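You operate a simulated robot arm through the tools that you are given. There is no shell and no other tool. Be economical: measure what you need, move in short steps, check, and stop when the job is done.

Carry out the task below with a simulated two-armed robot. There is one attempt and no reset: what you move stays moved.

## Task
Froth the milk to the line, pour it into the grey cup, stir.
Fine: hold the milk frother while the other hand pumps its ball up and down, and leave the ball down. Pour it all, stand the frother back, stir with the blue spoon till no streaks show, stand the spoon in its stand and the cup on the blue tray. Spill no more than 8 ml a pour. Drop, tip, chip, crush or break nothing, tools too; let no finger or arm be pinched, struck or weighed down. Set down upright: milk frother.

It is judged by the outcome, as a careful person would: the job done as asked, and still so three seconds after it is handed in. It fails if anything else is knocked over, pushed out of place, dropped, spilled or broken.

## Robot
Two 7-joint arms with two-finger parallel grippers on one trunk, on a base that drives. Base frame: it is fixed to the floor where the robot stands at the start and does not move with it; the origin is under the middle of the robot, x ahead of it, y to its left, z up. Readings come in m, rad, newtons and seconds.
The left shoulder is at the start at [0.05, 0.161, 1.198], the right one opposite. With the tool pointing down near the work surface each hand reaches from about 0.1 to 0.64 m from the robot's upright axis, wherever it stands, measured 20 degrees to its own side. Places, roughly: crock [0.7, -0.2, 0.9]; cup [0.75, 1.5, 1]; cup (12x9x10 cm) [0.8, 1.1, 0.8]; cup (13x10x8 cm) [0.6, -0.3, 0.9]; frother ball [0.5, -0.1, 1]; spoon (3x3x19 cm) [0.7, -0.2, 1]; table spoon [0.5, 1.5, 1]. Payload 3.43 kg a hand.
The tool frame of a hand sits at the grasp point between the pads (the TCP): z along the fingers, y along the line on which they close. The tips reach 0.03 m beyond it. Largest opening 0.094 m; finger width 0.028, thickness 0.01; the body of the gripper, 0.05 by 0.096 m, starts 0.055 m behind the TCP.
Orientation is told as [roll, pitch, yaw] about the base's x, y, z axes, in that order, counted from this pose: with the fingers straight down and closing along the base's y, the tool's x points along the base's -x, its y along +y and its z along -z.

## Interface
- The arms move only by the tool play_rows. It takes "left_steps", "right_steps" or both (then of equal length, played together; a hand with none holds still); each is a list that holds one entry, the list of rows, each a list of 7 numbers: the shift along the tool's x, y, z in m, then the turn, a rotation vector about the tool's x, y, z in rad, then the closure in counts, from 0 (fully open) to 255 (shut). In form: [[[tx, ty, tz, ax, ay, az, fingers], ...]]. A call has 1 to 12 rows; each row is the pose to reach, as a shift and turn from the pose commanded when the call began, along the tool's axes at that moment. A row lasts 0.2 s, in which the tool goes at most 0.05 m and 0.15 rad; a call with a longer step from one row to the next is refused whole, and so is a gripper value outside its range. Where a pose cannot be reached the arm comes as near as it can. A force on the tool above 40 N (or 10 N above the force at the start of the call, whichever is more), or a blocked arm, ends the call early, and 0.2 s more pass. Each finger travels about 0.045 m/s and halts on what it meets, pressing with about 26 N; the grip force reading is that of the motor and also rises with nothing between the fingers. The clock runs only during rows and for 0.2 s after the last one: add rows that repeat a pose to give the fingers time. The reply holds the time, the measured pose of the TCP, the force on the tool along the base axes, the opening and the grip force, in the units named above and with some noise, with the torque about the TCP (base axes, N m) and any sound that the robot's microphone picked up.
- Cameras (640 x 400 px; columns grow to the right, rows downward): "scene" is now at [0.1336, 0.0118, 1.3646]; the picture's right is [-0.04, -1.00, 0.00], its down [-0.21, 0.01, -0.98] and it looks along [0.98, -0.04, -0.21] (base axes); focal length 231 px, centre (320, 200). "left" rides on the left gripper at [0.076, -0.014, -0.103] in its tool frame; the picture's right is [0.18, 0.98, 0.00], its down [-0.75, 0.14, -0.64] and it looks along [-0.63, 0.12, 0.77] (tool axes); focal length 243 px, centre (320, 200). "right" rides on the right gripper at [0.076, 0.014, -0.102] in its tool frame; the picture's right is [-0.18, 0.98, 0.00], its down [-0.75, -0.14, -0.64] and it looks along [-0.63, -0.12, 0.77] (tool axes); focal length 243 px, centre (320, 200). There is no depth. A picture from a camera that has moved, and an enlarged one, comes with that camera's place and axes in the base frame and with its lens. The place of the scene camera against the robot may be out by one fixed shift of up to 0.025 m in any direction.
- camera(camera): a new picture of that camera. It takes no simulated time.
- lift_body(by): slides the trunk up (or, below 0, down) by that many m; the arms and the scene camera ride with it, the base frame stays. It gives what a move gives, with no picture.
- steer(legs): drives the robot by 1 to 6 legs, each [ahead, left, turn to the left] in m, m and rad, along the robot's own axes; the way and the turn of a leg run together, so that a leg with both is an arc; at most 1.5 m and 3.142 rad a leg. The arms and the cameras ride along, it lands a little off, and it stops where it bumps. It gives what a move gives.
- aim_head(pan, tilt): turns the head with the scene camera to pan (to the left, within 1.396 rad either way) and tilt (down, from -0.506 to 1.204), counted from straight ahead of the robot. It gives what a move gives.
- zoom(camera, box): a new picture of the part [left, top, right, bottom] of that camera's present view, enlarged. It takes no simulated time.
- finish_job(): hands the job in; it is judged then, once.

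Go step by step. Nothing tells you exact positions but the pictures and the camera data: compare them with the known pose of the tool, close in by small moves and look again before you grip or let go. The budget is 120 turns and 88 pictures, counting those below and the enlarged ones. Unless the task says otherwise, let go and move clear before handing in.

The tools are called after "Emit:" as a command line: name --argument value ..., lists and objects as JSON in quotes. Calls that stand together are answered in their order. play_rows: Moves the arms, as the interface text tells. Its arguments: {"type":"object","properties":{"left_steps":{"type":"array","items":{"type":"array","items":{"type":"array","items":{"type":"number"}}}},"right_steps":{"type":"array","items":{"type":"array","items":{"type":"array","items":{"type":"number"}}}}},"required":[]} The other tools are called the same way: lift_body (by) slides the trunk up or down; steer (legs) drives the base; aim_head (pan, tilt) turns the head that bears the scene camera; camera (camera) takes a picture; zoom (camera, box) takes an enlarged picture of a part of a camera's view; finish_job () hands the job in.

At the start:

```text
time: 0.0
left_ee_pos: [0.3407, 0.0703, 1.2814]
left_orientation: [-0.003, -0.001, 0.001]
left_wrist_force: [0.0, 0.7, 0.0]
left_wrist_torque: [-0.02, -0.02, 0.03]
left_opening: 0.0942
left_grip_force: 0.2
right_ee_pos: [0.3456, -0.2212, 1.3329]
right_orientation: [0.0, 0.0, 0.001]
right_wrist_force: [-0.6, -1.2, 0.5]
right_wrist_torque: [0.03, 0.02, -0.01]
right_opening: 0.0939
right_grip_force: 0.1
trunk travel left (down, up): [-0.225, 0.042]
robot x, y, heading: [0.0001, 0.0008, -0.001]
head pan, tilt: [-0.038, 0.208]
```

scene: 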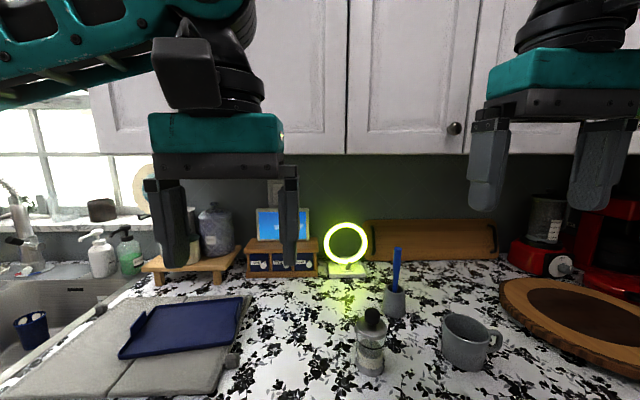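
right: 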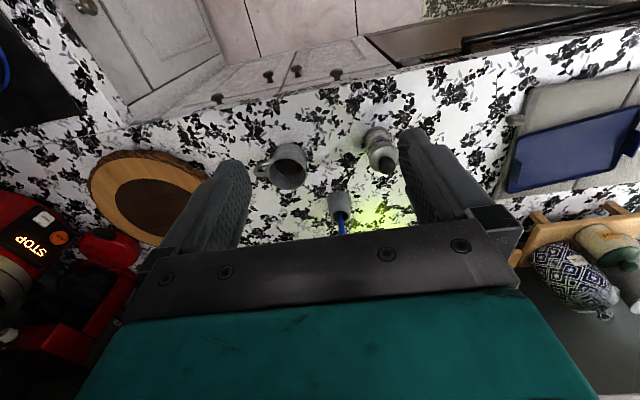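
left: 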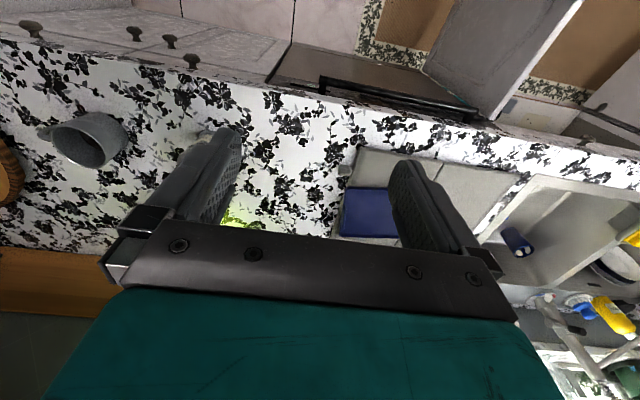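

I see the frother (glass with dark ball) at about [0.5,-0.1], the spoon in its crock behind it, the grey cup to the right and the blue tray to the left. I'll look closer first.

Emit:
zoom --camera "scene" --box '[320, 220, 520, 400]'

Emit:
zoom --camera "right" --box '[240, 110, 420, 250]'

```text
2.22 times, centred on (420, 310) of scene
camera zoom: at [0.1336, 0.0118, 1.3646], right [-0.04, -1.0, 0.0], down [-0.21, 0.01, -0.98], along [0.98, -0.04, -0.21], focal length 512 px, centre (98, -44)
```

zoom: 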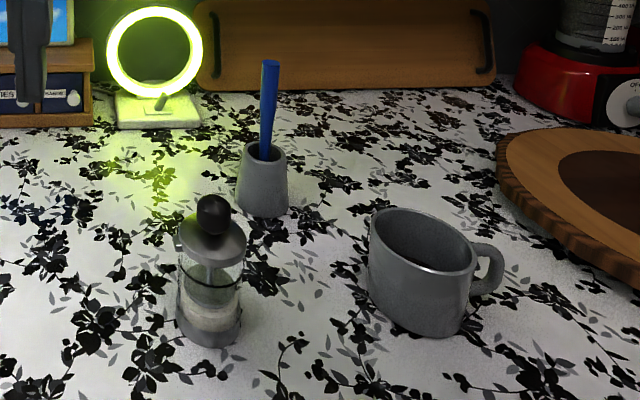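

```text
2.86 times, centred on (330, 180) of right
camera zoom: at [0.2693, -0.2074, 1.4335], right [0.18, 0.98, 0.0], down [0.75, -0.14, 0.64], along [0.63, -0.12, -0.77], focal length 693 px, centre (291, 257)
```

zoom: 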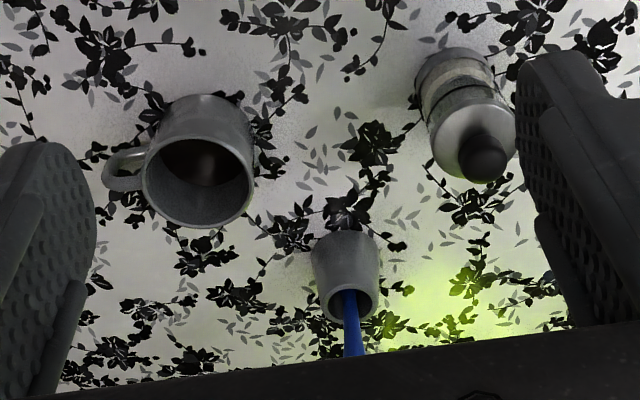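

Emit:
aim_head --pan 0.0 --tilt 1.0

Emit:
camera --camera "scene"

```text
time: 1.1
left_ee_pos: [0.3405, 0.0707, 1.2802]
left_orientation: [0.001, 0.002, 0.004]
left_wrist_force: [9.9, 3.4, -18.0]
left_wrist_torque: [-0.24, -0.16, -0.15]
left_opening: 0.0939
left_grip_force: 0.0
right_ee_pos: [0.3449, -0.2203, 1.3316]
right_orientation: [-0.001, 0.001, 0.001]
right_wrist_force: [-0.1, -0.2, 0.5]
right_wrist_torque: [0.01, -0.02, 0.03]
right_opening: 0.094
right_grip_force: 0.0
trunk travel left (down, up): [-0.225, 0.042]
robot x, y, heading: [-0.0022, 0.002, 0.001]
head pan, tilt: [0.0, 1.0]
```

```text
82 pictures are left
camera scene: at [0.1145, 0.0149, 1.3017], right [0.0, -1.0, 0.0], down [-0.8, 0.0, -0.6], along [0.6, 0.0, -0.8], focal length 231 px, centre (320, 200)
```

scene: 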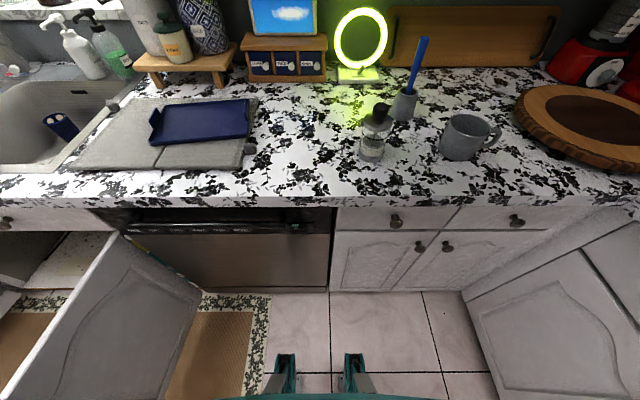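

The counter edge is near x=0.42 and the base front near 0.2, so there's room to drive about 0.1 m ahead. I'll shift right and ahead so the frother, cup and spoon fall before both hands.

Emit:
steer --legs '[[0.0, -0.17, 0.0], [0.1, 0.0, 0.0]]'

Emit:
zoom --camera "scene" --box '[200, 20, 480, 220]'

Emit:
camera --camera "left"

```text
time: 4.0
left_ee_pos: [0.4395, -0.1032, 1.2819]
left_orientation: [-0.001, 0.002, -0.005]
left_wrist_force: [17.2, 5.0, -17.7]
left_wrist_torque: [-0.37, 0.81, -0.16]
left_opening: 0.0939
left_grip_force: 0.0
right_ee_pos: [0.4433, -0.3941, 1.3315]
right_orientation: [-0.001, -0.001, -0.006]
right_wrist_force: [0.4, 0.4, -0.3]
right_wrist_torque: [-0.01, 0.03, -0.02]
right_opening: 0.0939
right_grip_force: 0.0
trunk travel left (down, up): [-0.225, 0.042]
robot x, y, heading: [0.0998, -0.1711, -0.006]
head pan, tilt: [0.0, 1.0]
```

```text
2.00 times, centred on (340, 120) of scene
camera zoom: at [0.2146, -0.1562, 1.302], right [-0.01, -1.0, 0.0], down [-0.8, 0.01, -0.6], along [0.6, -0.01, -0.8], focal length 461 px, centre (280, 360)
```

zoom: 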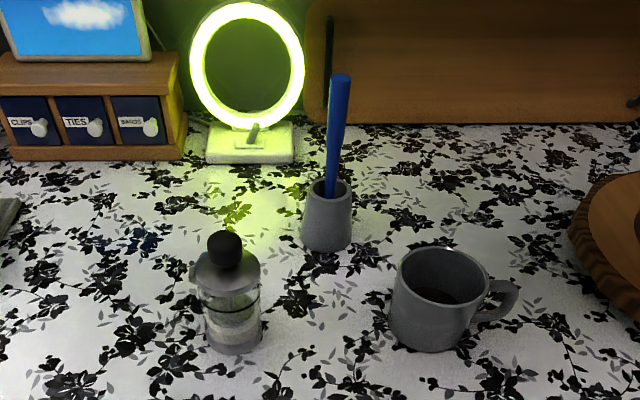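

```text
80 pictures are left
camera left: at [0.3636, -0.1171, 1.3841], right [-0.18, 0.98, 0.0], down [0.76, 0.14, 0.64], along [0.63, 0.12, -0.77], focal length 243 px, centre (320, 200)
```

left: 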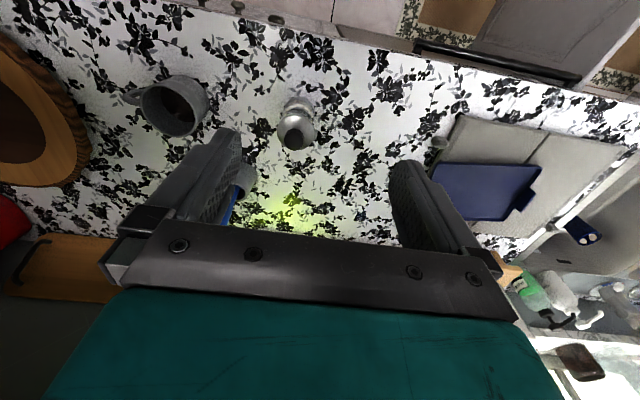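

The head seems to press the left forearm when tilted far down; I'll ease it back and bring the left hand above the frother for a better look.

Emit:
aim_head --pan 0.0 --tilt 0.6

Emit:
play_rows --left_steps '[[[0.02, 0.03, 0.04, 0, 0, 0, 0], [0.04, 0.06, 0.06, 0, 0, 0, 0], [0.04, 0.06, 0.08, 0, 0, 0, 0], [0.04, 0.06, 0.08, 0, 0, 0, 0]]]'

Emit:
camera --camera "left"

Emit:
zoom --camera "scene" --box '[200, 100, 480, 275]'

```text
time: 4.9
left_ee_pos: [0.44, -0.1025, 1.282]
left_orientation: [0.0, 0.0, -0.004]
left_wrist_force: [-0.2, 0.5, -0.5]
left_wrist_torque: [0.03, 0.0, -0.02]
left_opening: 0.0941
left_grip_force: 0.0
right_ee_pos: [0.4422, -0.3933, 1.3318]
right_orientation: [0.0, -0.001, -0.006]
right_wrist_force: [-0.6, -0.3, 0.1]
right_wrist_torque: [-0.01, 0.03, 0.01]
right_opening: 0.094
right_grip_force: 0.1
trunk travel left (down, up): [-0.225, 0.042]
robot x, y, heading: [0.0988, -0.1738, -0.005]
head pan, tilt: [0.0, 0.6]
```

```text
refused: row 1 steps farther than a row can; nothing moved
```

```text
79 pictures are left
camera left: at [0.3627, -0.1171, 1.3844], right [-0.18, 0.98, 0.0], down [0.75, 0.14, 0.64], along [0.63, 0.12, -0.77], focal length 243 px, centre (320, 200)
```

left: 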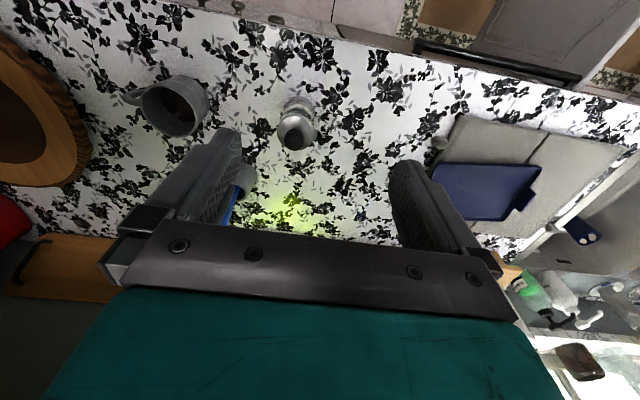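

```text
2.29 times, centred on (340, 188) of scene
camera zoom: at [0.2278, -0.1561, 1.3283], right [-0.01, -1.0, 0.0], down [-0.57, 0.0, -0.82], along [0.82, 0.0, -0.57], focal length 527 px, centre (274, 229)
```

zoom: 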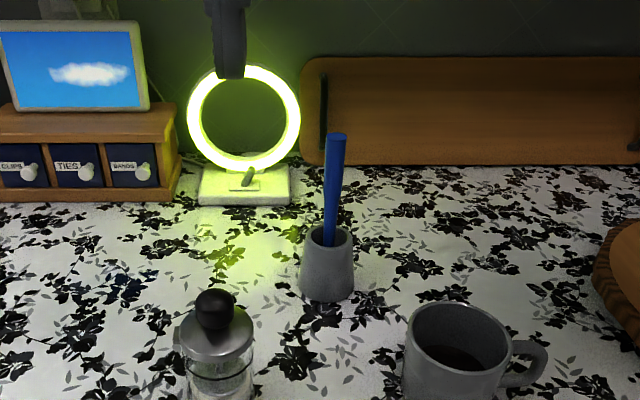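

Coffee is in the cup and the frother lid has a small nub on its left side. I'll move the left hand aside and tilt the right hand forward-looking to get a side view of the frother.

Emit:
play_rows --left_steps '[[[0.0, 0.04, 0.0, 0, 0, 0, 0], [0.0, 0.08, 0.0, 0, 0, 0, 0], [0.0, 0.12, 0.0, 0, 0, 0, 0], [0.0, 0.15, 0, 0, 0, 0, 0], [0.0, 0.15, 0, 0, 0, 0, 0], [0.0, 0.15, 0, 0, 0, 0, 0], [0.0, 0.15, 0, 0, 0, 0, 0], [0.0, 0.15, 0, 0, 0, 0, 0], [0.0, 0.15, 0, 0, 0, 0, 0], [0.0, 0.15, 0, 0, 0, 0, 0]]]' --right_steps '[[[0.01, 0.02, 0.03, 0, -0.13, 0, 0], [0.02, 0.04, 0.06, 0, -0.26, 0, 0], [0.03, 0.06, 0.09, 0, -0.39, 0, 0], [0.04, 0.08, 0.12, 0, -0.52, 0, 0], [0.05, 0.1, 0.15, 0, -0.65, 0, 0], [0.06, 0.12, 0.18, 0, -0.78, 0, 0], [0.07, 0.14, 0.21, 0, -0.91, 0, 0], [0.08, 0.16, 0.24, 0, -1.05, 0, 0], [0.08, 0.18, 0.28, 0, -1.05, 0, 0], [0.08, 0.18, 0.28, 0, -1.05, 0, 0]]]'

Emit:
camera --camera "right"

```text
time: 7.3
left_ee_pos: [0.4399, 0.0473, 1.2805]
left_orientation: [0.001, 0.001, -0.004]
left_wrist_force: [0.2, -0.8, -0.2]
left_wrist_torque: [0.04, 0.01, 0.03]
left_opening: 0.0939
left_grip_force: 0.1
right_ee_pos: [0.3992, -0.1894, 1.0495]
right_orientation: [0.084, -1.084, -0.194]
right_wrist_force: [0.1, -1.1, 0.2]
right_wrist_torque: [0.0, 0.01, 0.01]
right_opening: 0.0941
right_grip_force: 0.1
right hand out of reach, approached as far as the arm can: row 5, 6, 7, 8, 9, 10
trunk travel left (down, up): [-0.225, 0.042]
robot x, y, heading: [0.0985, -0.1695, -0.007]
head pan, tilt: [0.0, 0.6]
stopped in row 10 (right hand): the arm was blocked; the commanded pose is now the measured one
```

```text
77 pictures are left
camera right: at [0.2756, -0.1594, 1.0306], right [0.2, 0.96, 0.2], down [-0.23, -0.15, 0.96], along [0.95, -0.24, 0.19], focal length 243 px, centre (320, 200)
```

right: 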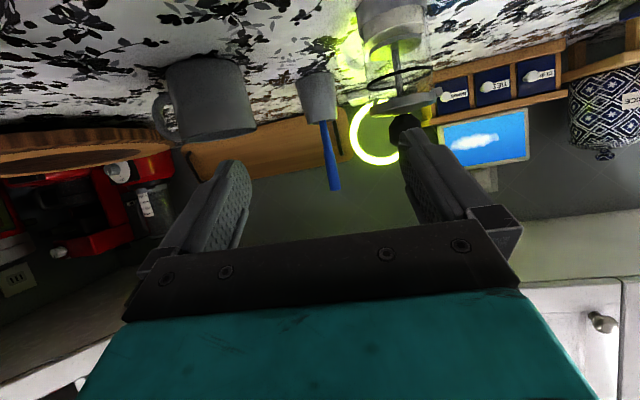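

Emit:
zoom --camera "right" --box '[300, 0, 480, 170]'

```text
2.35 times, centred on (390, 85) of right
camera zoom: at [0.2756, -0.1594, 1.0306], right [0.2, 0.96, 0.2], down [-0.23, -0.15, 0.96], along [0.95, -0.24, 0.19], focal length 571 px, centre (155, 471)
```

zoom: 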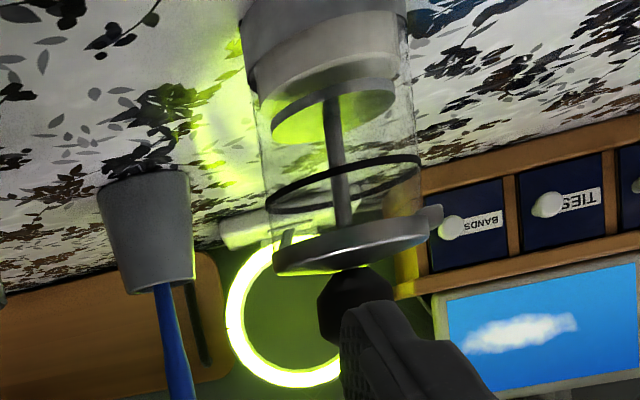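

The view (upside down) shows the milk low in the glass, the line ring higher up, the plunger down with ball at about [0.533,-0.128,1.025], and the spout pointing to +y. I'll square up the right hand in front of the glass for a side grip.

Emit:
play_rows --right_steps '[[[0.009, 0.017, 0.02, -0.072, 0.013, -0.055, 0], [0.018, 0.034, 0.04, -0.145, 0.027, -0.11, 0], [0.0265, 0.0512, 0.0604, -0.217, 0.04, -0.166, 0], [0.0265, 0.0512, 0.0604, -0.217, 0.04, -0.166, 0]]]'

Emit:
camera --camera "right"

Emit:
camera --camera "scene"

```text
time: 8.3
left_ee_pos: [0.4395, 0.0466, 1.2824]
left_orientation: [-0.002, -0.001, -0.006]
left_wrist_force: [-0.2, -0.6, 0.3]
left_wrist_torque: [0.0, 0.01, 0.03]
left_opening: 0.094
left_grip_force: 0.0
right_ee_pos: [0.4436, -0.1404, 1.0012]
right_orientation: [-0.003, -1.048, 0.158]
right_wrist_force: [-0.2, -0.3, -0.6]
right_wrist_torque: [0.02, 0.03, -0.03]
right_opening: 0.0939
right_grip_force: 0.1
trunk travel left (down, up): [-0.225, 0.042]
robot x, y, heading: [0.1015, -0.1701, -0.011]
head pan, tilt: [0.0, 0.6]
```

```text
75 pictures are left
camera right: at [0.3164, -0.1465, 0.9849], right [-0.06, 0.99, 0.16], down [-0.15, -0.17, 0.97], along [0.99, 0.04, 0.16], focal length 243 px, centre (320, 200)
```

right: 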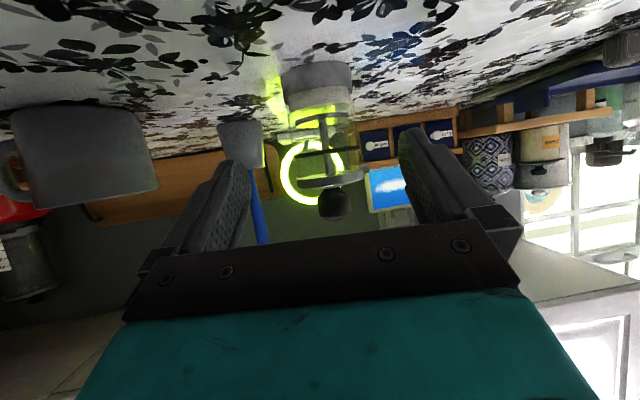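

```text
74 pictures are left
camera scene: at [0.2275, -0.1561, 1.3284], right [-0.01, -1.0, 0.0], down [-0.56, 0.0, -0.83], along [0.83, 0.0, -0.56], focal length 231 px, centre (320, 200)
```

scene: 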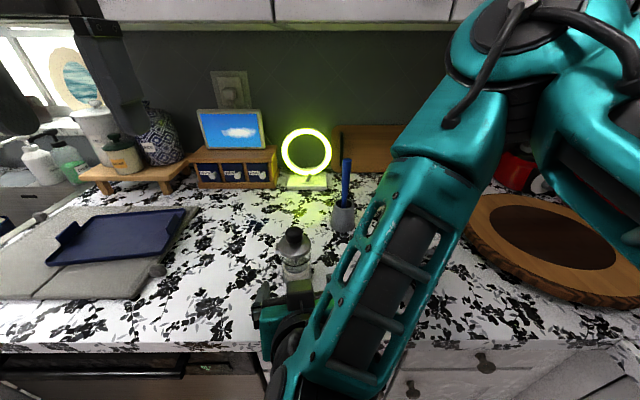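

Emit:
zoom --camera "right" --box '[240, 50, 420, 225]'

```text
2.29 times, centred on (330, 138) of right
camera zoom: at [0.3164, -0.1465, 0.9849], right [-0.06, 0.99, 0.16], down [-0.15, -0.17, 0.97], along [0.99, 0.04, 0.16], focal length 555 px, centre (297, 343)
```

zoom: 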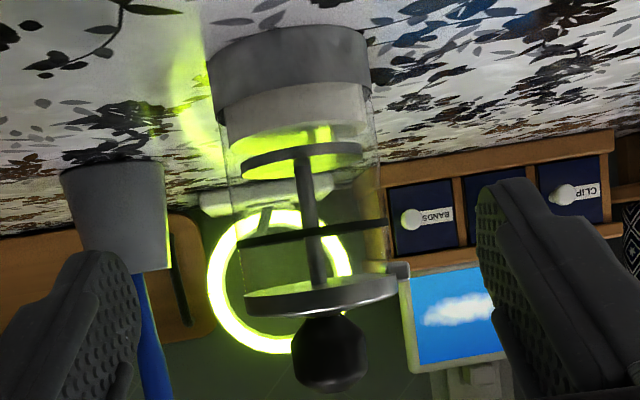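

The frother's axis is at about [0.532,-0.1255], glass about 5.5 cm wide between z≈0.936 and 1.0. I'll slide the right hand in around it.

Emit:
play_rows --right_steps '[[[-0.002, 0.0, 0.03, 0, 0, 0, 0], [-0.004, 0.001, 0.06, 0, 0, 0, 0], [-0.0054, 0.001, 0.0876, 0, 0, 0, 0], [-0.0054, 0.001, 0.0876, 0, 0, 0, 0]]]'

Emit:
camera --camera "right"

Emit:
zoom --camera "scene" --box '[220, 200, 380, 300]'

```text
time: 9.3
left_ee_pos: [0.4386, 0.0483, 1.2817]
left_orientation: [-0.001, 0.0, -0.005]
left_wrist_force: [0.1, -1.0, 1.2]
left_wrist_torque: [-0.04, 0.0, -0.01]
left_opening: 0.094
left_grip_force: 0.1
right_ee_pos: [0.523, -0.1248, 0.9621]
right_orientation: [0.0, -1.047, 0.155]
right_wrist_force: [1.2, 0.5, -0.6]
right_wrist_torque: [-0.01, 0.02, 0.01]
right_opening: 0.094
right_grip_force: 0.0
trunk travel left (down, up): [-0.225, 0.042]
robot x, y, heading: [0.0984, -0.1697, -0.006]
head pan, tilt: [0.0, 0.6]
```

```text
72 pictures are left
camera right: at [0.3948, -0.132, 0.9465], right [-0.06, 0.99, 0.16], down [-0.15, -0.17, 0.97], along [0.99, 0.03, 0.16], focal length 243 px, centre (320, 200)
```

right: 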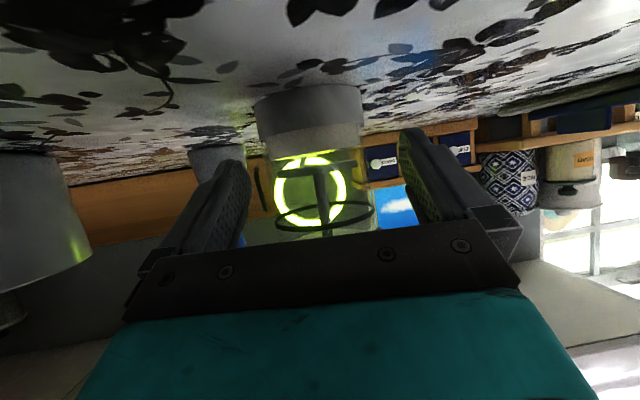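

```text
4.00 times, centred on (300, 250) of scene
camera zoom: at [0.2275, -0.156, 1.3284], right [-0.01, -1.0, 0.0], down [-0.56, 0.0, -0.83], along [0.83, 0.0, -0.56], focal length 923 px, centre (400, 0)
```

zoom: 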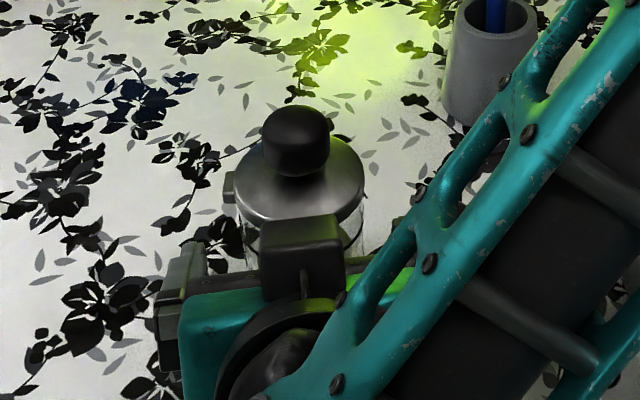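

The glass sits well between the fingers. I'll close the right hand gently on it.

Emit:
play_rows --right_steps '[[[0, 0, 0, 0, 0, 0, 60], [0, 0, 0, 0, 0, 0, 90], [0, 0, 0, 0, 0, 0, 110], [0, 0, 0, 0, 0, 0, 125], [0, 0, 0, 0, 0, 0, 140], [0, 0, 0, 0, 0, 0, 140], [0, 0, 0, 0, 0, 0, 140]]]'

Emit:
camera --camera "right"

```text
time: 10.9
left_ee_pos: [0.4401, 0.0468, 1.2821]
left_orientation: [0.002, 0.0, -0.004]
left_wrist_force: [-0.1, -0.4, 0.0]
left_wrist_torque: [-0.03, -0.05, 0.01]
left_opening: 0.0938
left_grip_force: 0.1
right_ee_pos: [0.522, -0.1264, 0.9619]
right_orientation: [0.0, -1.047, 0.155]
right_wrist_force: [-0.2, 0.2, 0.9]
right_wrist_torque: [-0.04, -0.04, -0.03]
right_opening: 0.0586
right_grip_force: 26.1
trunk travel left (down, up): [-0.225, 0.042]
robot x, y, heading: [0.0988, -0.1699, -0.008]
head pan, tilt: [0.0, 0.6]
```

```text
70 pictures are left
camera right: at [0.3946, -0.1321, 0.9466], right [-0.06, 0.99, 0.16], down [-0.15, -0.17, 0.97], along [0.99, 0.03, 0.16], focal length 243 px, centre (320, 200)
```

right: 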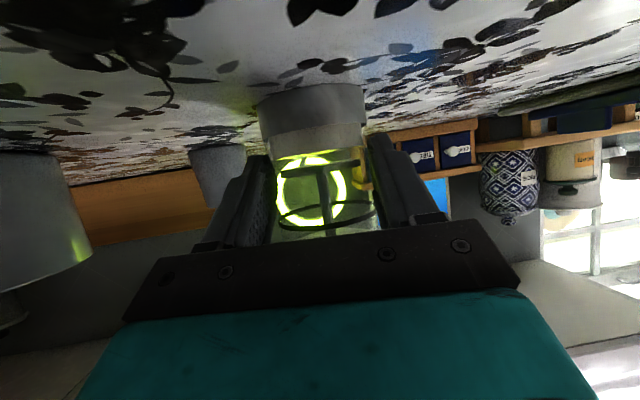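

Frother is held (opening 0.0586). Next, the left hand goes over the ball, partially closed.

Emit:
play_rows --left_steps '[[[-0.04, 0, 0.02, 0, 0, 0, 40], [-0.08, -0.02, 0.03, 0, 0, 0, 80], [-0.092, -0.065, 0.035, 0, 0, 0, 80], [-0.092, -0.11, 0.045, 0, 0, 0, 80], [-0.092, -0.155, 0.055, 0, 0, 0, 80], [-0.092, -0.172, 0.09, 0, 0, 0, 80], [-0.092, -0.172, 0.125, 0, 0, 0, 80], [-0.092, -0.172, 0.125, 0, 0, 0, 80]]]'

Emit:
camera --camera "left"

Emit:
camera --camera "scene"

```text
time: 12.7
left_ee_pos: [0.5311, -0.1254, 1.1576]
left_orientation: [0.001, 0.0, -0.005]
left_wrist_force: [-0.2, -0.4, 0.7]
left_wrist_torque: [0.01, 0.01, 0.01]
left_opening: 0.0644
left_grip_force: 0.1
right_ee_pos: [0.5218, -0.1268, 0.9623]
right_orientation: [0.0, -1.048, 0.155]
right_wrist_force: [-0.2, -0.5, 0.8]
right_wrist_torque: [0.01, 0.0, -0.03]
right_opening: 0.0588
right_grip_force: 25.9
trunk travel left (down, up): [-0.225, 0.042]
robot x, y, heading: [0.1021, -0.1728, -0.003]
head pan, tilt: [0.0, 0.6]
```

```text
69 pictures are left
camera left: at [0.4541, -0.1399, 1.2599], right [-0.18, 0.98, 0.0], down [0.75, 0.14, 0.64], along [0.63, 0.12, -0.77], focal length 243 px, centre (320, 200)
```

left: 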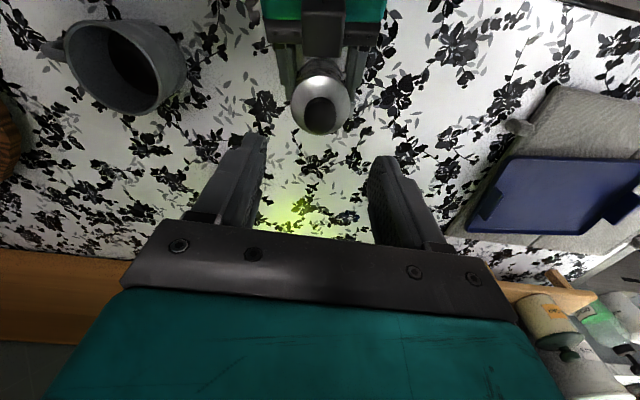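

```text
68 pictures are left
camera scene: at [0.2276, -0.1561, 1.3284], right [-0.01, -1.0, 0.0], down [-0.56, 0.0, -0.83], along [0.83, 0.0, -0.56], focal length 231 px, centre (320, 200)
```

scene: 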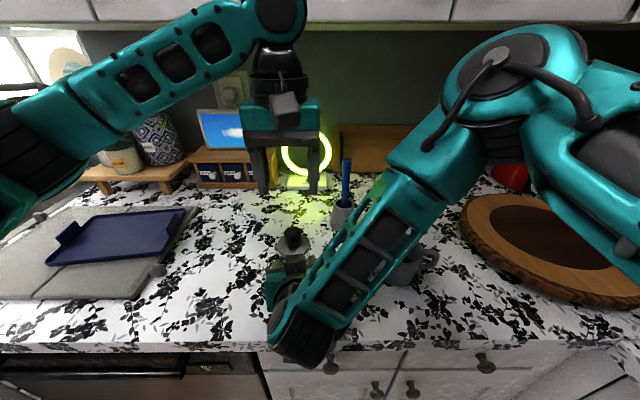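

Emit:
play_rows --left_steps '[[[-0.004, 0, 0.04, 0, 0, 0, 80], [-0.004, 0, 0.08, 0, 0, 0, 80], [-0.004, 0, 0.108, 0, 0, 0, 80], [-0.004, 0, 0.108, 0, 0, 0, 80]]]'

Emit:
zoom --camera "left" --box '[220, 40, 420, 240]'

Emit:
zoom --camera "scene" --box '[240, 190, 360, 290]'

```text
time: 13.7
left_ee_pos: [0.535, -0.1244, 1.0491]
left_orientation: [0.0, -0.001, -0.005]
left_wrist_force: [0.1, 0.1, 0.6]
left_wrist_torque: [-0.01, 0.0, -0.01]
left_opening: 0.0643
left_grip_force: 0.1
right_ee_pos: [0.5219, -0.1261, 0.9613]
right_orientation: [-0.001, -1.047, 0.155]
right_wrist_force: [-1.2, 0.0, -0.2]
right_wrist_torque: [0.03, -0.06, -0.02]
right_opening: 0.0588
right_grip_force: 25.7
trunk travel left (down, up): [-0.225, 0.042]
robot x, y, heading: [0.0981, -0.1703, -0.003]
head pan, tilt: [0.0, 0.6]
```

```text
2.00 times, centred on (320, 140) of left
camera zoom: at [0.4582, -0.14, 1.1515], right [-0.18, 0.98, 0.0], down [0.75, 0.14, 0.64], along [0.63, 0.11, -0.77], focal length 485 px, centre (320, 320)
```

zoom: 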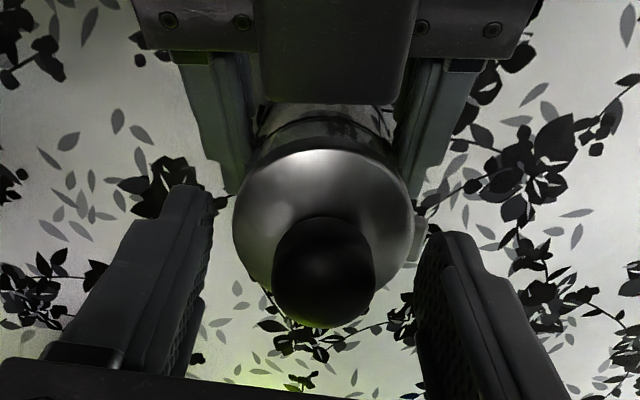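

```text
4.00 times, centred on (300, 240) of scene
camera zoom: at [0.2277, -0.156, 1.3284], right [-0.01, -1.0, 0.0], down [-0.56, 0.0, -0.83], along [0.83, 0.0, -0.56], focal length 923 px, centre (400, 40)
```

zoom: 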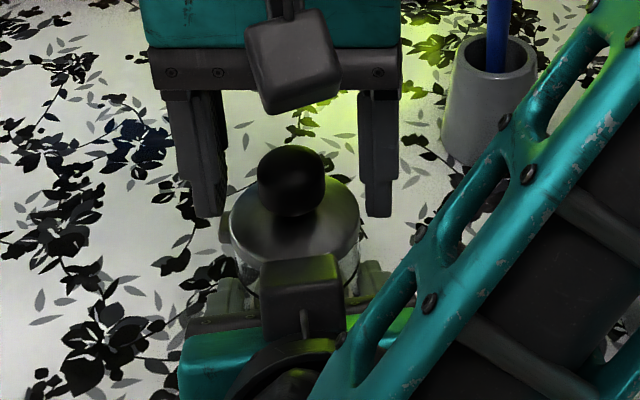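

Emit:
play_rows --left_steps '[[[-0.004, 0, 0.01, 0, 0, 0, 80], [-0.004, 0, 0.01, 0, 0, 0, 120], [-0.004, 0, 0.01, 0, 0, 0, 160], [-0.004, 0, 0.01, 0, 0, 0, 185], [-0.004, 0, 0.01, 0, 0, 0, 185], [-0.004, 0, 0.01, 0, 0, 0, 185]]]'

Emit:
zoom --camera "left" --box '[220, 40, 420, 240]'

```text
time: 15.1
left_ee_pos: [0.5389, -0.1241, 1.0394]
left_orientation: [0.001, 0.001, -0.003]
left_wrist_force: [0.0, 15.6, 6.1]
left_wrist_torque: [0.74, -0.06, -0.09]
left_opening: 0.0589
left_grip_force: 25.3
right_ee_pos: [0.5227, -0.1277, 0.9623]
right_orientation: [-0.004, -1.047, 0.152]
right_wrist_force: [0.8, -15.1, 0.7]
right_wrist_torque: [0.44, -0.18, -0.21]
right_opening: 0.0585
right_grip_force: 26.0
trunk travel left (down, up): [-0.225, 0.042]
robot x, y, heading: [0.0951, -0.1746, -0.006]
head pan, tilt: [0.0, 0.6]
```

```text
2.00 times, centred on (320, 140) of left
camera zoom: at [0.4622, -0.1398, 1.1417], right [-0.18, 0.98, 0.0], down [0.75, 0.14, 0.64], along [0.63, 0.12, -0.77], focal length 485 px, centre (320, 320)
```

zoom: 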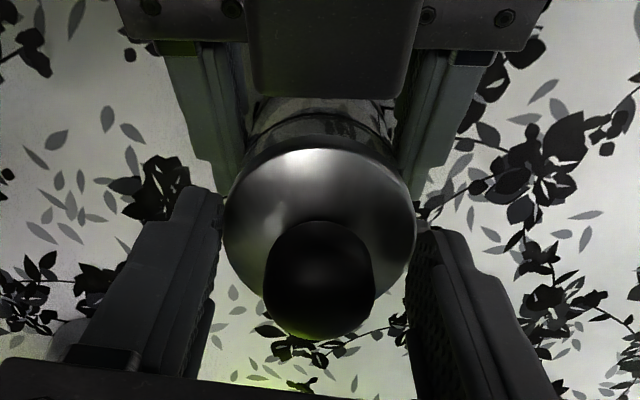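

The fingers closed on the lid instead of the ball: too low. I'll open and rise about 9 mm before closing again.

Emit:
play_rows --left_steps '[[[0, 0, 0, 0, 0, 0, 80], [0, 0, 0, 0, 0, 0, 80], [0, 0, -0.005, 0, 0, 0, 80], [0, 0, -0.0095, 0, 0, 0, 80], [0, 0, -0.0095, 0, 0, 0, 80]]]'

Emit:
zoom --camera "scene" --box '[240, 190, 360, 290]'

Emit:
camera --camera "right"

```text
time: 16.3
left_ee_pos: [0.5378, -0.1257, 1.0495]
left_orientation: [-0.001, 0.0, -0.004]
left_wrist_force: [-0.5, 0.2, -0.1]
left_wrist_torque: [-0.02, 0.02, 0.0]
left_opening: 0.0643
left_grip_force: 0.0
right_ee_pos: [0.5208, -0.1255, 0.962]
right_orientation: [0.0, -1.048, 0.156]
right_wrist_force: [-0.2, 0.0, -0.3]
right_wrist_torque: [-0.03, 0.01, 0.02]
right_opening: 0.0586
right_grip_force: 26.0
trunk travel left (down, up): [-0.225, 0.042]
robot x, y, heading: [0.098, -0.1702, -0.004]
head pan, tilt: [0.0, 0.6]
```

```text
4.00 times, centred on (300, 240) of scene
camera zoom: at [0.2277, -0.156, 1.3284], right [-0.01, -1.0, 0.0], down [-0.56, 0.0, -0.83], along [0.83, 0.0, -0.56], focal length 923 px, centre (400, 40)
```

zoom: 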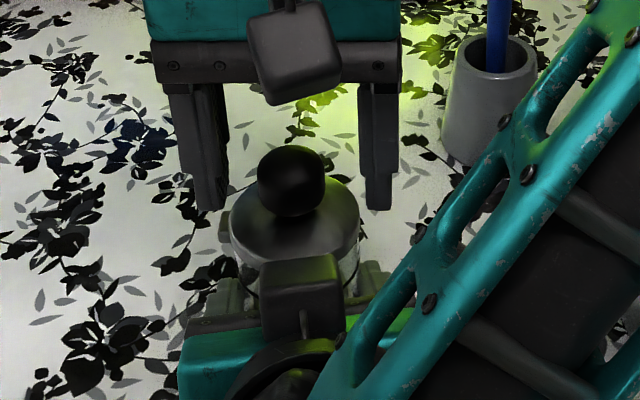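

```text
63 pictures are left
camera right: at [0.3945, -0.1319, 0.9466], right [-0.06, 0.99, 0.16], down [-0.15, -0.17, 0.97], along [0.99, 0.03, 0.16], focal length 243 px, centre (320, 200)
```

right: 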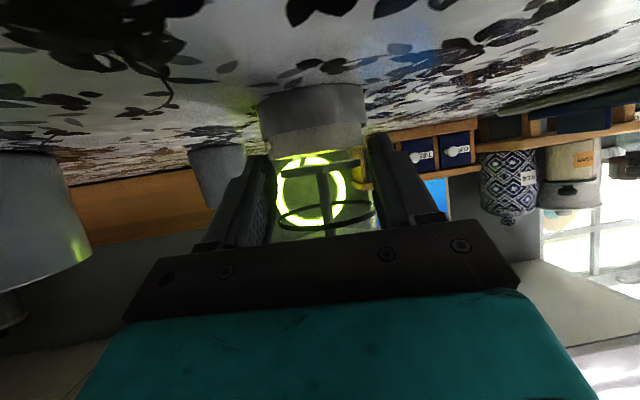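

Emit:
play_rows --left_steps '[[[0, 0, 0, 0, 0, 0, 110], [0, 0, 0, 0, 0, 0, 140], [0, 0, 0, 0, 0, 0, 160], [0, 0, 0, 0, 0, 0, 180], [0, 0, 0, 0, 0, 0, 180]]]'

Emit:
zoom --camera "left" --box '[220, 40, 420, 240]'

```text
time: 17.5
left_ee_pos: [0.5379, -0.1252, 1.0484]
left_orientation: [0.002, -0.001, -0.003]
left_wrist_force: [1.4, 7.7, 1.8]
left_wrist_torque: [0.72, -0.08, -0.03]
left_opening: 0.029
left_grip_force: 26.5
right_ee_pos: [0.5223, -0.1268, 0.9622]
right_orientation: [-0.005, -1.047, 0.155]
right_wrist_force: [-0.8, -6.9, -0.8]
right_wrist_torque: [0.01, -0.12, -0.05]
right_opening: 0.0586
right_grip_force: 25.7
trunk travel left (down, up): [-0.225, 0.042]
robot x, y, heading: [0.0965, -0.1682, -0.001]
head pan, tilt: [0.0, 0.6]
```

```text
2.00 times, centred on (320, 140) of left
camera zoom: at [0.463, -0.1393, 1.1513], right [-0.18, 0.98, 0.0], down [0.75, 0.14, 0.64], along [0.63, 0.12, -0.77], focal length 485 px, centre (320, 320)
```

zoom: 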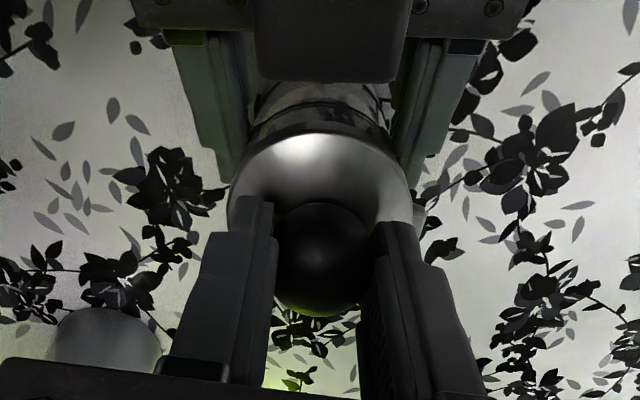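

The ball is gripped. I'll try one gentle stroke of 2.5 cm.

Emit:
play_rows --left_steps '[[[0, 0.001, -0.008, 0, 0, 0, 180], [0, 0.001, -0.016, 0, 0, 0, 180], [0, 0.001, -0.025, 0, 0, 0, 180], [0, 0.001, -0.025, 0, 0, 0, 180]]]'

Emit:
camera --camera "right"

```text
time: 18.5
left_ee_pos: [0.5398, -0.1249, 1.0746]
left_orientation: [-0.001, 0.0, -0.003]
left_wrist_force: [6.6, 10.0, 0.0]
left_wrist_torque: [0.87, -0.04, -0.01]
left_opening: 0.0289
left_grip_force: 26.4
right_ee_pos: [0.5205, -0.1264, 0.9623]
right_orientation: [0.001, -1.048, 0.154]
right_wrist_force: [-5.8, -11.3, 2.2]
right_wrist_torque: [0.32, -0.56, -0.09]
right_opening: 0.0584
right_grip_force: 26.3
trunk travel left (down, up): [-0.225, 0.042]
robot x, y, heading: [0.0969, -0.1685, -0.005]
head pan, tilt: [0.0, 0.6]
```

```text
61 pictures are left
camera right: at [0.3945, -0.1323, 0.9466], right [-0.06, 0.99, 0.16], down [-0.15, -0.17, 0.97], along [0.99, 0.03, 0.16], focal length 243 px, centre (320, 200)
```

right: 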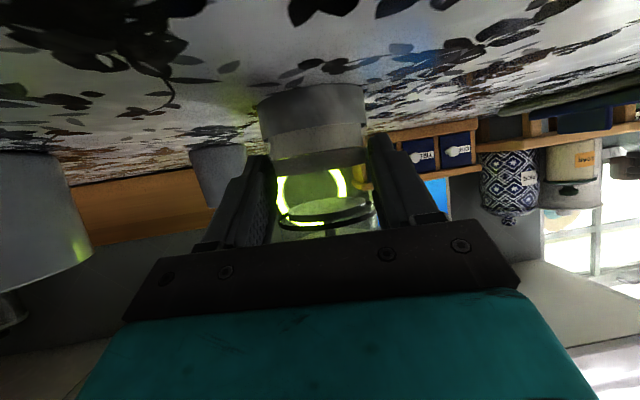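

Emit:
play_rows --left_steps '[[[0.0015, -0.002, 0.012, 0, 0, 0, 180], [0.0015, -0.002, 0.025, 0, 0, 0, 180], [0.0015, -0.002, 0.012, 0, 0, 0, 180], [0.0015, -0.002, 0.0, 0, 0, 0, 180], [0.0015, -0.002, 0.012, 0, 0, 0, 180], [0.0015, -0.002, 0.025, 0, 0, 0, 180], [0.0015, -0.002, 0.025, 0, 0, 0, 180]]]'

Emit:
zoom --camera "right" --box '[230, 70, 410, 250]'

```text
time: 20.1
left_ee_pos: [0.538, -0.1253, 1.0497]
left_orientation: [0.002, -0.002, -0.003]
left_wrist_force: [10.5, 18.6, 4.7]
left_wrist_torque: [0.99, -0.29, -0.03]
left_opening: 0.0292
left_grip_force: 26.0
right_ee_pos: [0.5218, -0.1269, 0.9622]
right_orientation: [-0.003, -1.046, 0.157]
right_wrist_force: [-8.9, -19.1, 0.8]
right_wrist_torque: [0.49, -0.51, -0.27]
right_opening: 0.0588
right_grip_force: 26.1
trunk travel left (down, up): [-0.225, 0.042]
robot x, y, heading: [0.0983, -0.1711, -0.002]
head pan, tilt: [0.0, 0.6]
```

```text
2.22 times, centred on (320, 160) of right
camera zoom: at [0.3943, -0.1326, 0.9465], right [-0.06, 0.99, 0.16], down [-0.15, -0.17, 0.97], along [0.99, 0.03, 0.16], focal length 539 px, centre (320, 289)
```

zoom: 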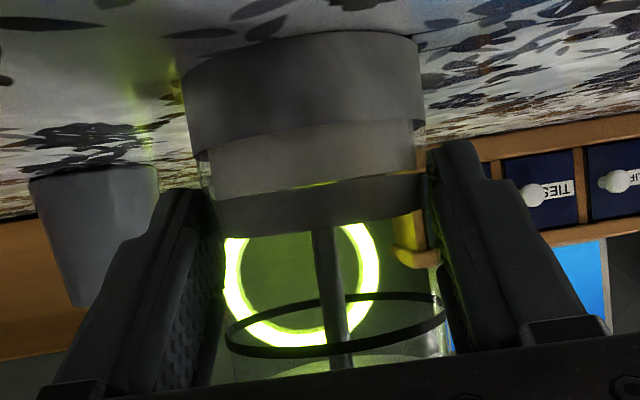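

Emit:
play_rows --left_steps '[[[-0.0015, 0.003, -0.013, 0, 0, 0, 180], [-0.0015, 0.003, -0.027, 0, 0, 0, 180], [-0.0015, 0.003, -0.013, 0, 0, 0, 180], [-0.0015, 0.003, 0, 0, 0, 0, 180], [-0.0015, 0.003, -0.013, 0, 0, 0, 180], [-0.0015, 0.003, -0.027, 0, 0, 0, 180], [-0.0015, 0.003, -0.013, 0, 0, 0, 180], [-0.0015, 0.003, 0, 0, 0, 0, 180], [-0.0015, 0.003, -0.013, 0, 0, 0, 180], [-0.0015, 0.003, -0.027, 0, 0, 0, 180], [-0.0015, 0.003, -0.013, 0, 0, 0, 180], [-0.0015, 0.003, 0, 0, 0, 0, 180]]]'

Emit:
zoom --camera "right" --box '[230, 70, 410, 250]'

```text
time: 22.7
left_ee_pos: [0.5386, -0.1246, 1.0482]
left_orientation: [0.0, -0.001, -0.006]
left_wrist_force: [-8.0, 3.5, 8.9]
left_wrist_torque: [0.49, 0.55, -0.15]
left_opening: 0.0293
left_grip_force: 26.1
right_ee_pos: [0.5215, -0.1265, 0.9612]
right_orientation: [0.0, -1.047, 0.155]
right_wrist_force: [9.8, -3.2, -4.6]
right_wrist_torque: [-0.16, 0.36, 0.07]
right_opening: 0.0584
right_grip_force: 26.5
trunk travel left (down, up): [-0.225, 0.042]
robot x, y, heading: [0.1017, -0.1721, -0.004]
head pan, tilt: [0.0, 0.6]
```

```text
2.22 times, centred on (320, 160) of right
camera zoom: at [0.3949, -0.1323, 0.9467], right [-0.06, 0.99, 0.16], down [-0.16, -0.17, 0.97], along [0.99, 0.03, 0.16], focal length 539 px, centre (320, 289)
```

zoom: 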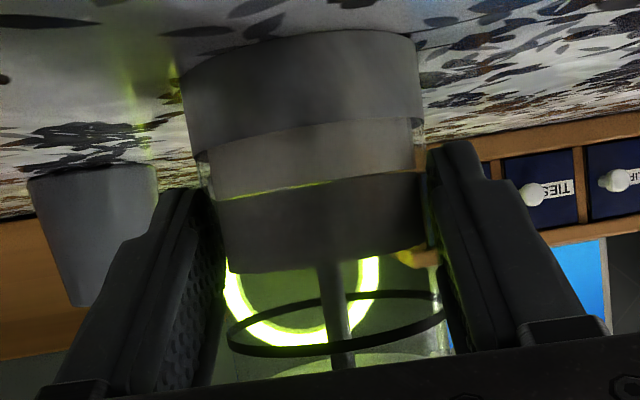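

The darker band is froth rising (front edge now row 270 vs the line's front at ~352). Three more strokes, then check.

Emit:
play_rows --left_steps '[[[0.0007, 0.0005, -0.013, 0, 0, 0, 180], [0.0007, 0.0005, -0.027, 0, 0, 0, 180], [0.0007, 0.0005, -0.013, 0, 0, 0, 180], [0.0007, 0.0005, 0, 0, 0, 0, 180], [0.0007, 0.0005, -0.013, 0, 0, 0, 180], [0.0007, 0.0005, -0.027, 0, 0, 0, 180], [0.0007, 0.0005, -0.013, 0, 0, 0, 180], [0.0007, 0.0005, 0, 0, 0, 0, 180], [0.0007, 0.0005, -0.013, 0, 0, 0, 180], [0.0007, 0.0005, -0.027, 0, 0, 0, 180], [0.0007, 0.0005, -0.013, 0, 0, 0, 180], [0.0007, 0.0005, 0, 0, 0, 0, 180]]]'

Emit:
zoom --camera "right" --box '[230, 70, 410, 250]'

```text
time: 25.3
left_ee_pos: [0.5379, -0.1238, 1.0489]
left_orientation: [-0.003, -0.002, -0.005]
left_wrist_force: [-3.9, 3.0, 14.4]
left_wrist_torque: [0.48, 0.61, -0.02]
left_opening: 0.0293
left_grip_force: 26.1
right_ee_pos: [0.5206, -0.1259, 0.9622]
right_orientation: [-0.001, -1.048, 0.154]
right_wrist_force: [4.9, -1.3, -3.4]
right_wrist_torque: [-0.12, -0.03, -0.03]
right_opening: 0.0581
right_grip_force: 26.0
trunk travel left (down, up): [-0.225, 0.042]
robot x, y, heading: [0.0989, -0.1737, -0.003]
head pan, tilt: [0.0, 0.6]
```

```text
2.22 times, centred on (320, 160) of right
camera zoom: at [0.3945, -0.1323, 0.9467], right [-0.06, 0.99, 0.16], down [-0.16, -0.17, 0.97], along [0.99, 0.03, 0.16], focal length 539 px, centre (320, 289)
```

zoom: 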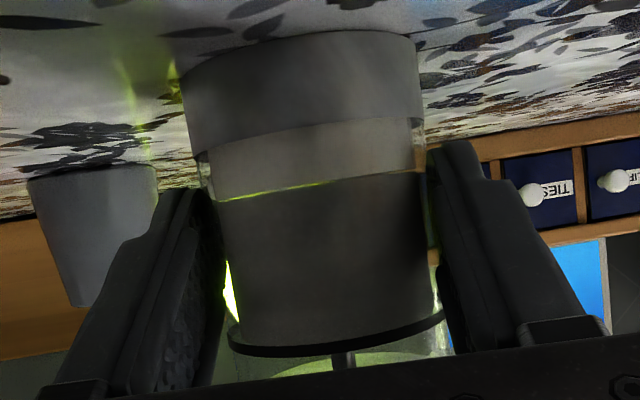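

Emit:
zoom --camera "right" --box '[285, 190, 385, 240]'

```text
6.40 times, centred on (335, 215) of right
camera zoom: at [0.3945, -0.1323, 0.9467], right [-0.06, 0.99, 0.16], down [-0.16, -0.17, 0.97], along [0.99, 0.03, 0.16], focal length 1553 px, centre (224, 104)
```

zoom: 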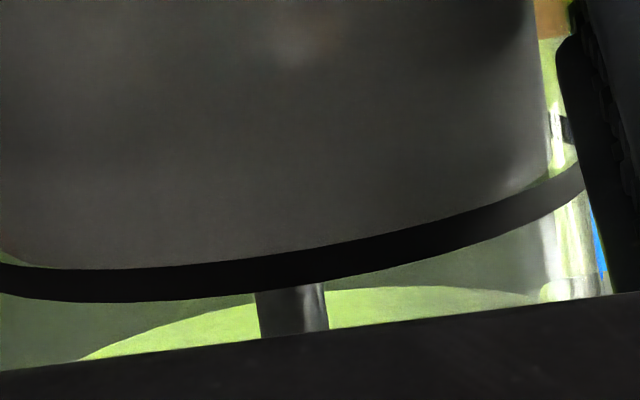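

The froth is level with the line ring and the ball is down. I'll release the ball and lift the left hand clear.

Emit:
play_rows --left_steps '[[[0, 0, 0, 0, 0, 0, 120], [0, 0, 0, 0, 0, 0, 80], [0, 0, 0, 0, 0, 0, 60], [0, 0, -0.03, 0, 0, 0, 60], [0, 0, -0.07, 0, 0, 0, 60], [0, 0, -0.11, 0, 0, 0, 60], [0, 0, -0.15, 0, 0, 0, 60], [0, 0.04, -0.17, 0, 0, 0, 60], [0, 0.085, -0.17, 0, 0, 0, 60], [0.0, 0.13, -0.17, 0, 0, 0, 60], [0.02, 0.16, -0.17, 0, 0, 0, 60], [0.02, 0.16, -0.17, 0, 0, 0, 60]]]'

Emit:
camera --camera "left"

Emit:
zoom --camera "scene" --box '[220, 170, 460, 320]'

```text
time: 27.9
left_ee_pos: [0.5182, 0.0375, 1.2178]
left_orientation: [0.0, -0.001, -0.005]
left_wrist_force: [0.6, 0.1, 0.3]
left_wrist_torque: [0.0, 0.03, -0.02]
left_opening: 0.0719
left_grip_force: 0.0
right_ee_pos: [0.5209, -0.126, 0.9627]
right_orientation: [-0.001, -1.046, 0.153]
right_wrist_force: [-0.1, 0.6, 1.0]
right_wrist_torque: [0.05, 0.05, 0.0]
right_opening: 0.0581
right_grip_force: 26.0
trunk travel left (down, up): [-0.225, 0.042]
robot x, y, heading: [0.0987, -0.1732, -0.003]
head pan, tilt: [0.0, 0.6]
```

```text
56 pictures are left
camera left: at [0.4424, 0.0231, 1.3208], right [-0.18, 0.98, 0.0], down [0.75, 0.14, 0.64], along [0.63, 0.11, -0.77], focal length 243 px, centre (320, 200)
```

left: 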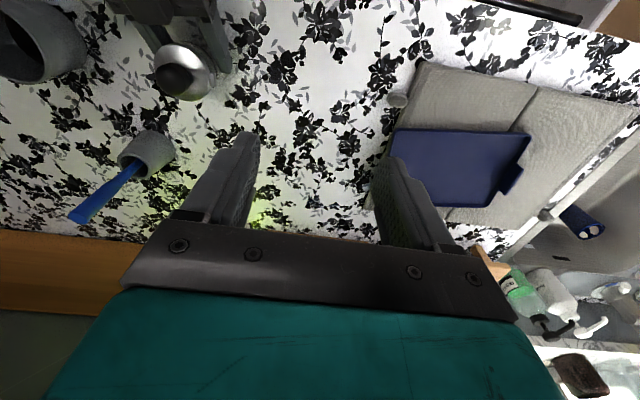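

```text
2.67 times, centred on (340, 245) of scene
camera zoom: at [0.2277, -0.1562, 1.3284], right [-0.01, -1.0, 0.0], down [-0.56, 0.0, -0.83], along [0.83, 0.0, -0.56], focal length 615 px, centre (267, 80)
```

zoom: 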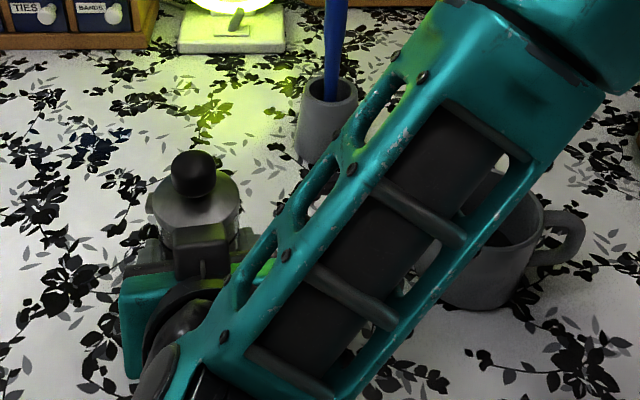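

Everything clear. Now I lift the frother straight up 12 cm with the right hand, then check.

Emit:
play_rows --right_steps '[[[-0.0173, 0, -0.01, 0, 0, 0, 140], [-0.0346, 0, -0.02, 0, 0, 0, 140], [-0.0519, 0, -0.03, 0, 0, 0, 140], [-0.0692, 0, -0.04, 0, 0, 0, 140], [-0.0865, 0, -0.05, 0, 0, 0, 140], [-0.1038, 0, -0.0601, 0, 0, 0, 140], [-0.1038, 0, -0.0601, 0, 0, 0, 140]]]'

Emit:
camera --camera "right"

Emit:
camera --camera "scene"

```text
time: 29.5
left_ee_pos: [0.5184, 0.0365, 1.2185]
left_orientation: [0.0, -0.001, -0.006]
left_wrist_force: [0.5, -0.1, 0.5]
left_wrist_torque: [0.02, 0.02, 0.01]
left_opening: 0.0722
left_grip_force: 0.1
right_ee_pos: [0.5214, -0.1282, 1.083]
right_orientation: [0.0, -1.048, 0.157]
right_wrist_force: [0.8, -0.6, -1.7]
right_wrist_torque: [0.0, 0.06, 0.01]
right_opening: 0.058
right_grip_force: 26.0
trunk travel left (down, up): [-0.225, 0.042]
robot x, y, heading: [0.0988, -0.1724, -0.007]
head pan, tilt: [0.0, 0.6]
```

```text
54 pictures are left
camera right: at [0.3945, -0.1334, 1.067], right [-0.06, 0.99, 0.16], down [-0.15, -0.17, 0.97], along [0.99, 0.03, 0.16], focal length 243 px, centre (320, 200)
```

right: 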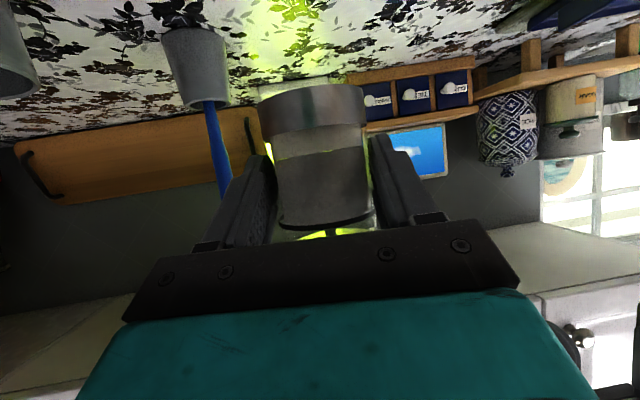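

```text
53 pictures are left
camera scene: at [0.2279, -0.156, 1.3284], right [-0.01, -1.0, 0.0], down [-0.57, 0.0, -0.82], along [0.82, 0.0, -0.57], focal length 231 px, centre (320, 200)
```

scene: 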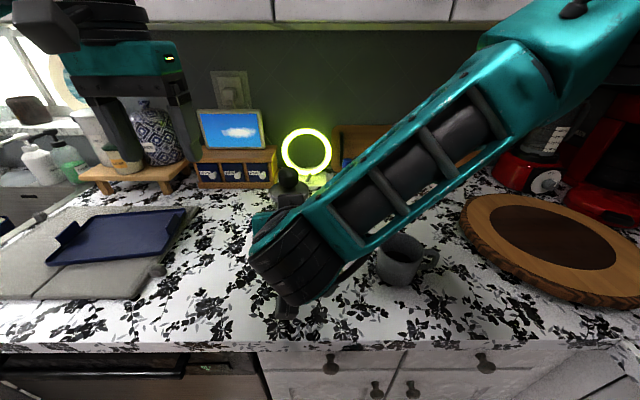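

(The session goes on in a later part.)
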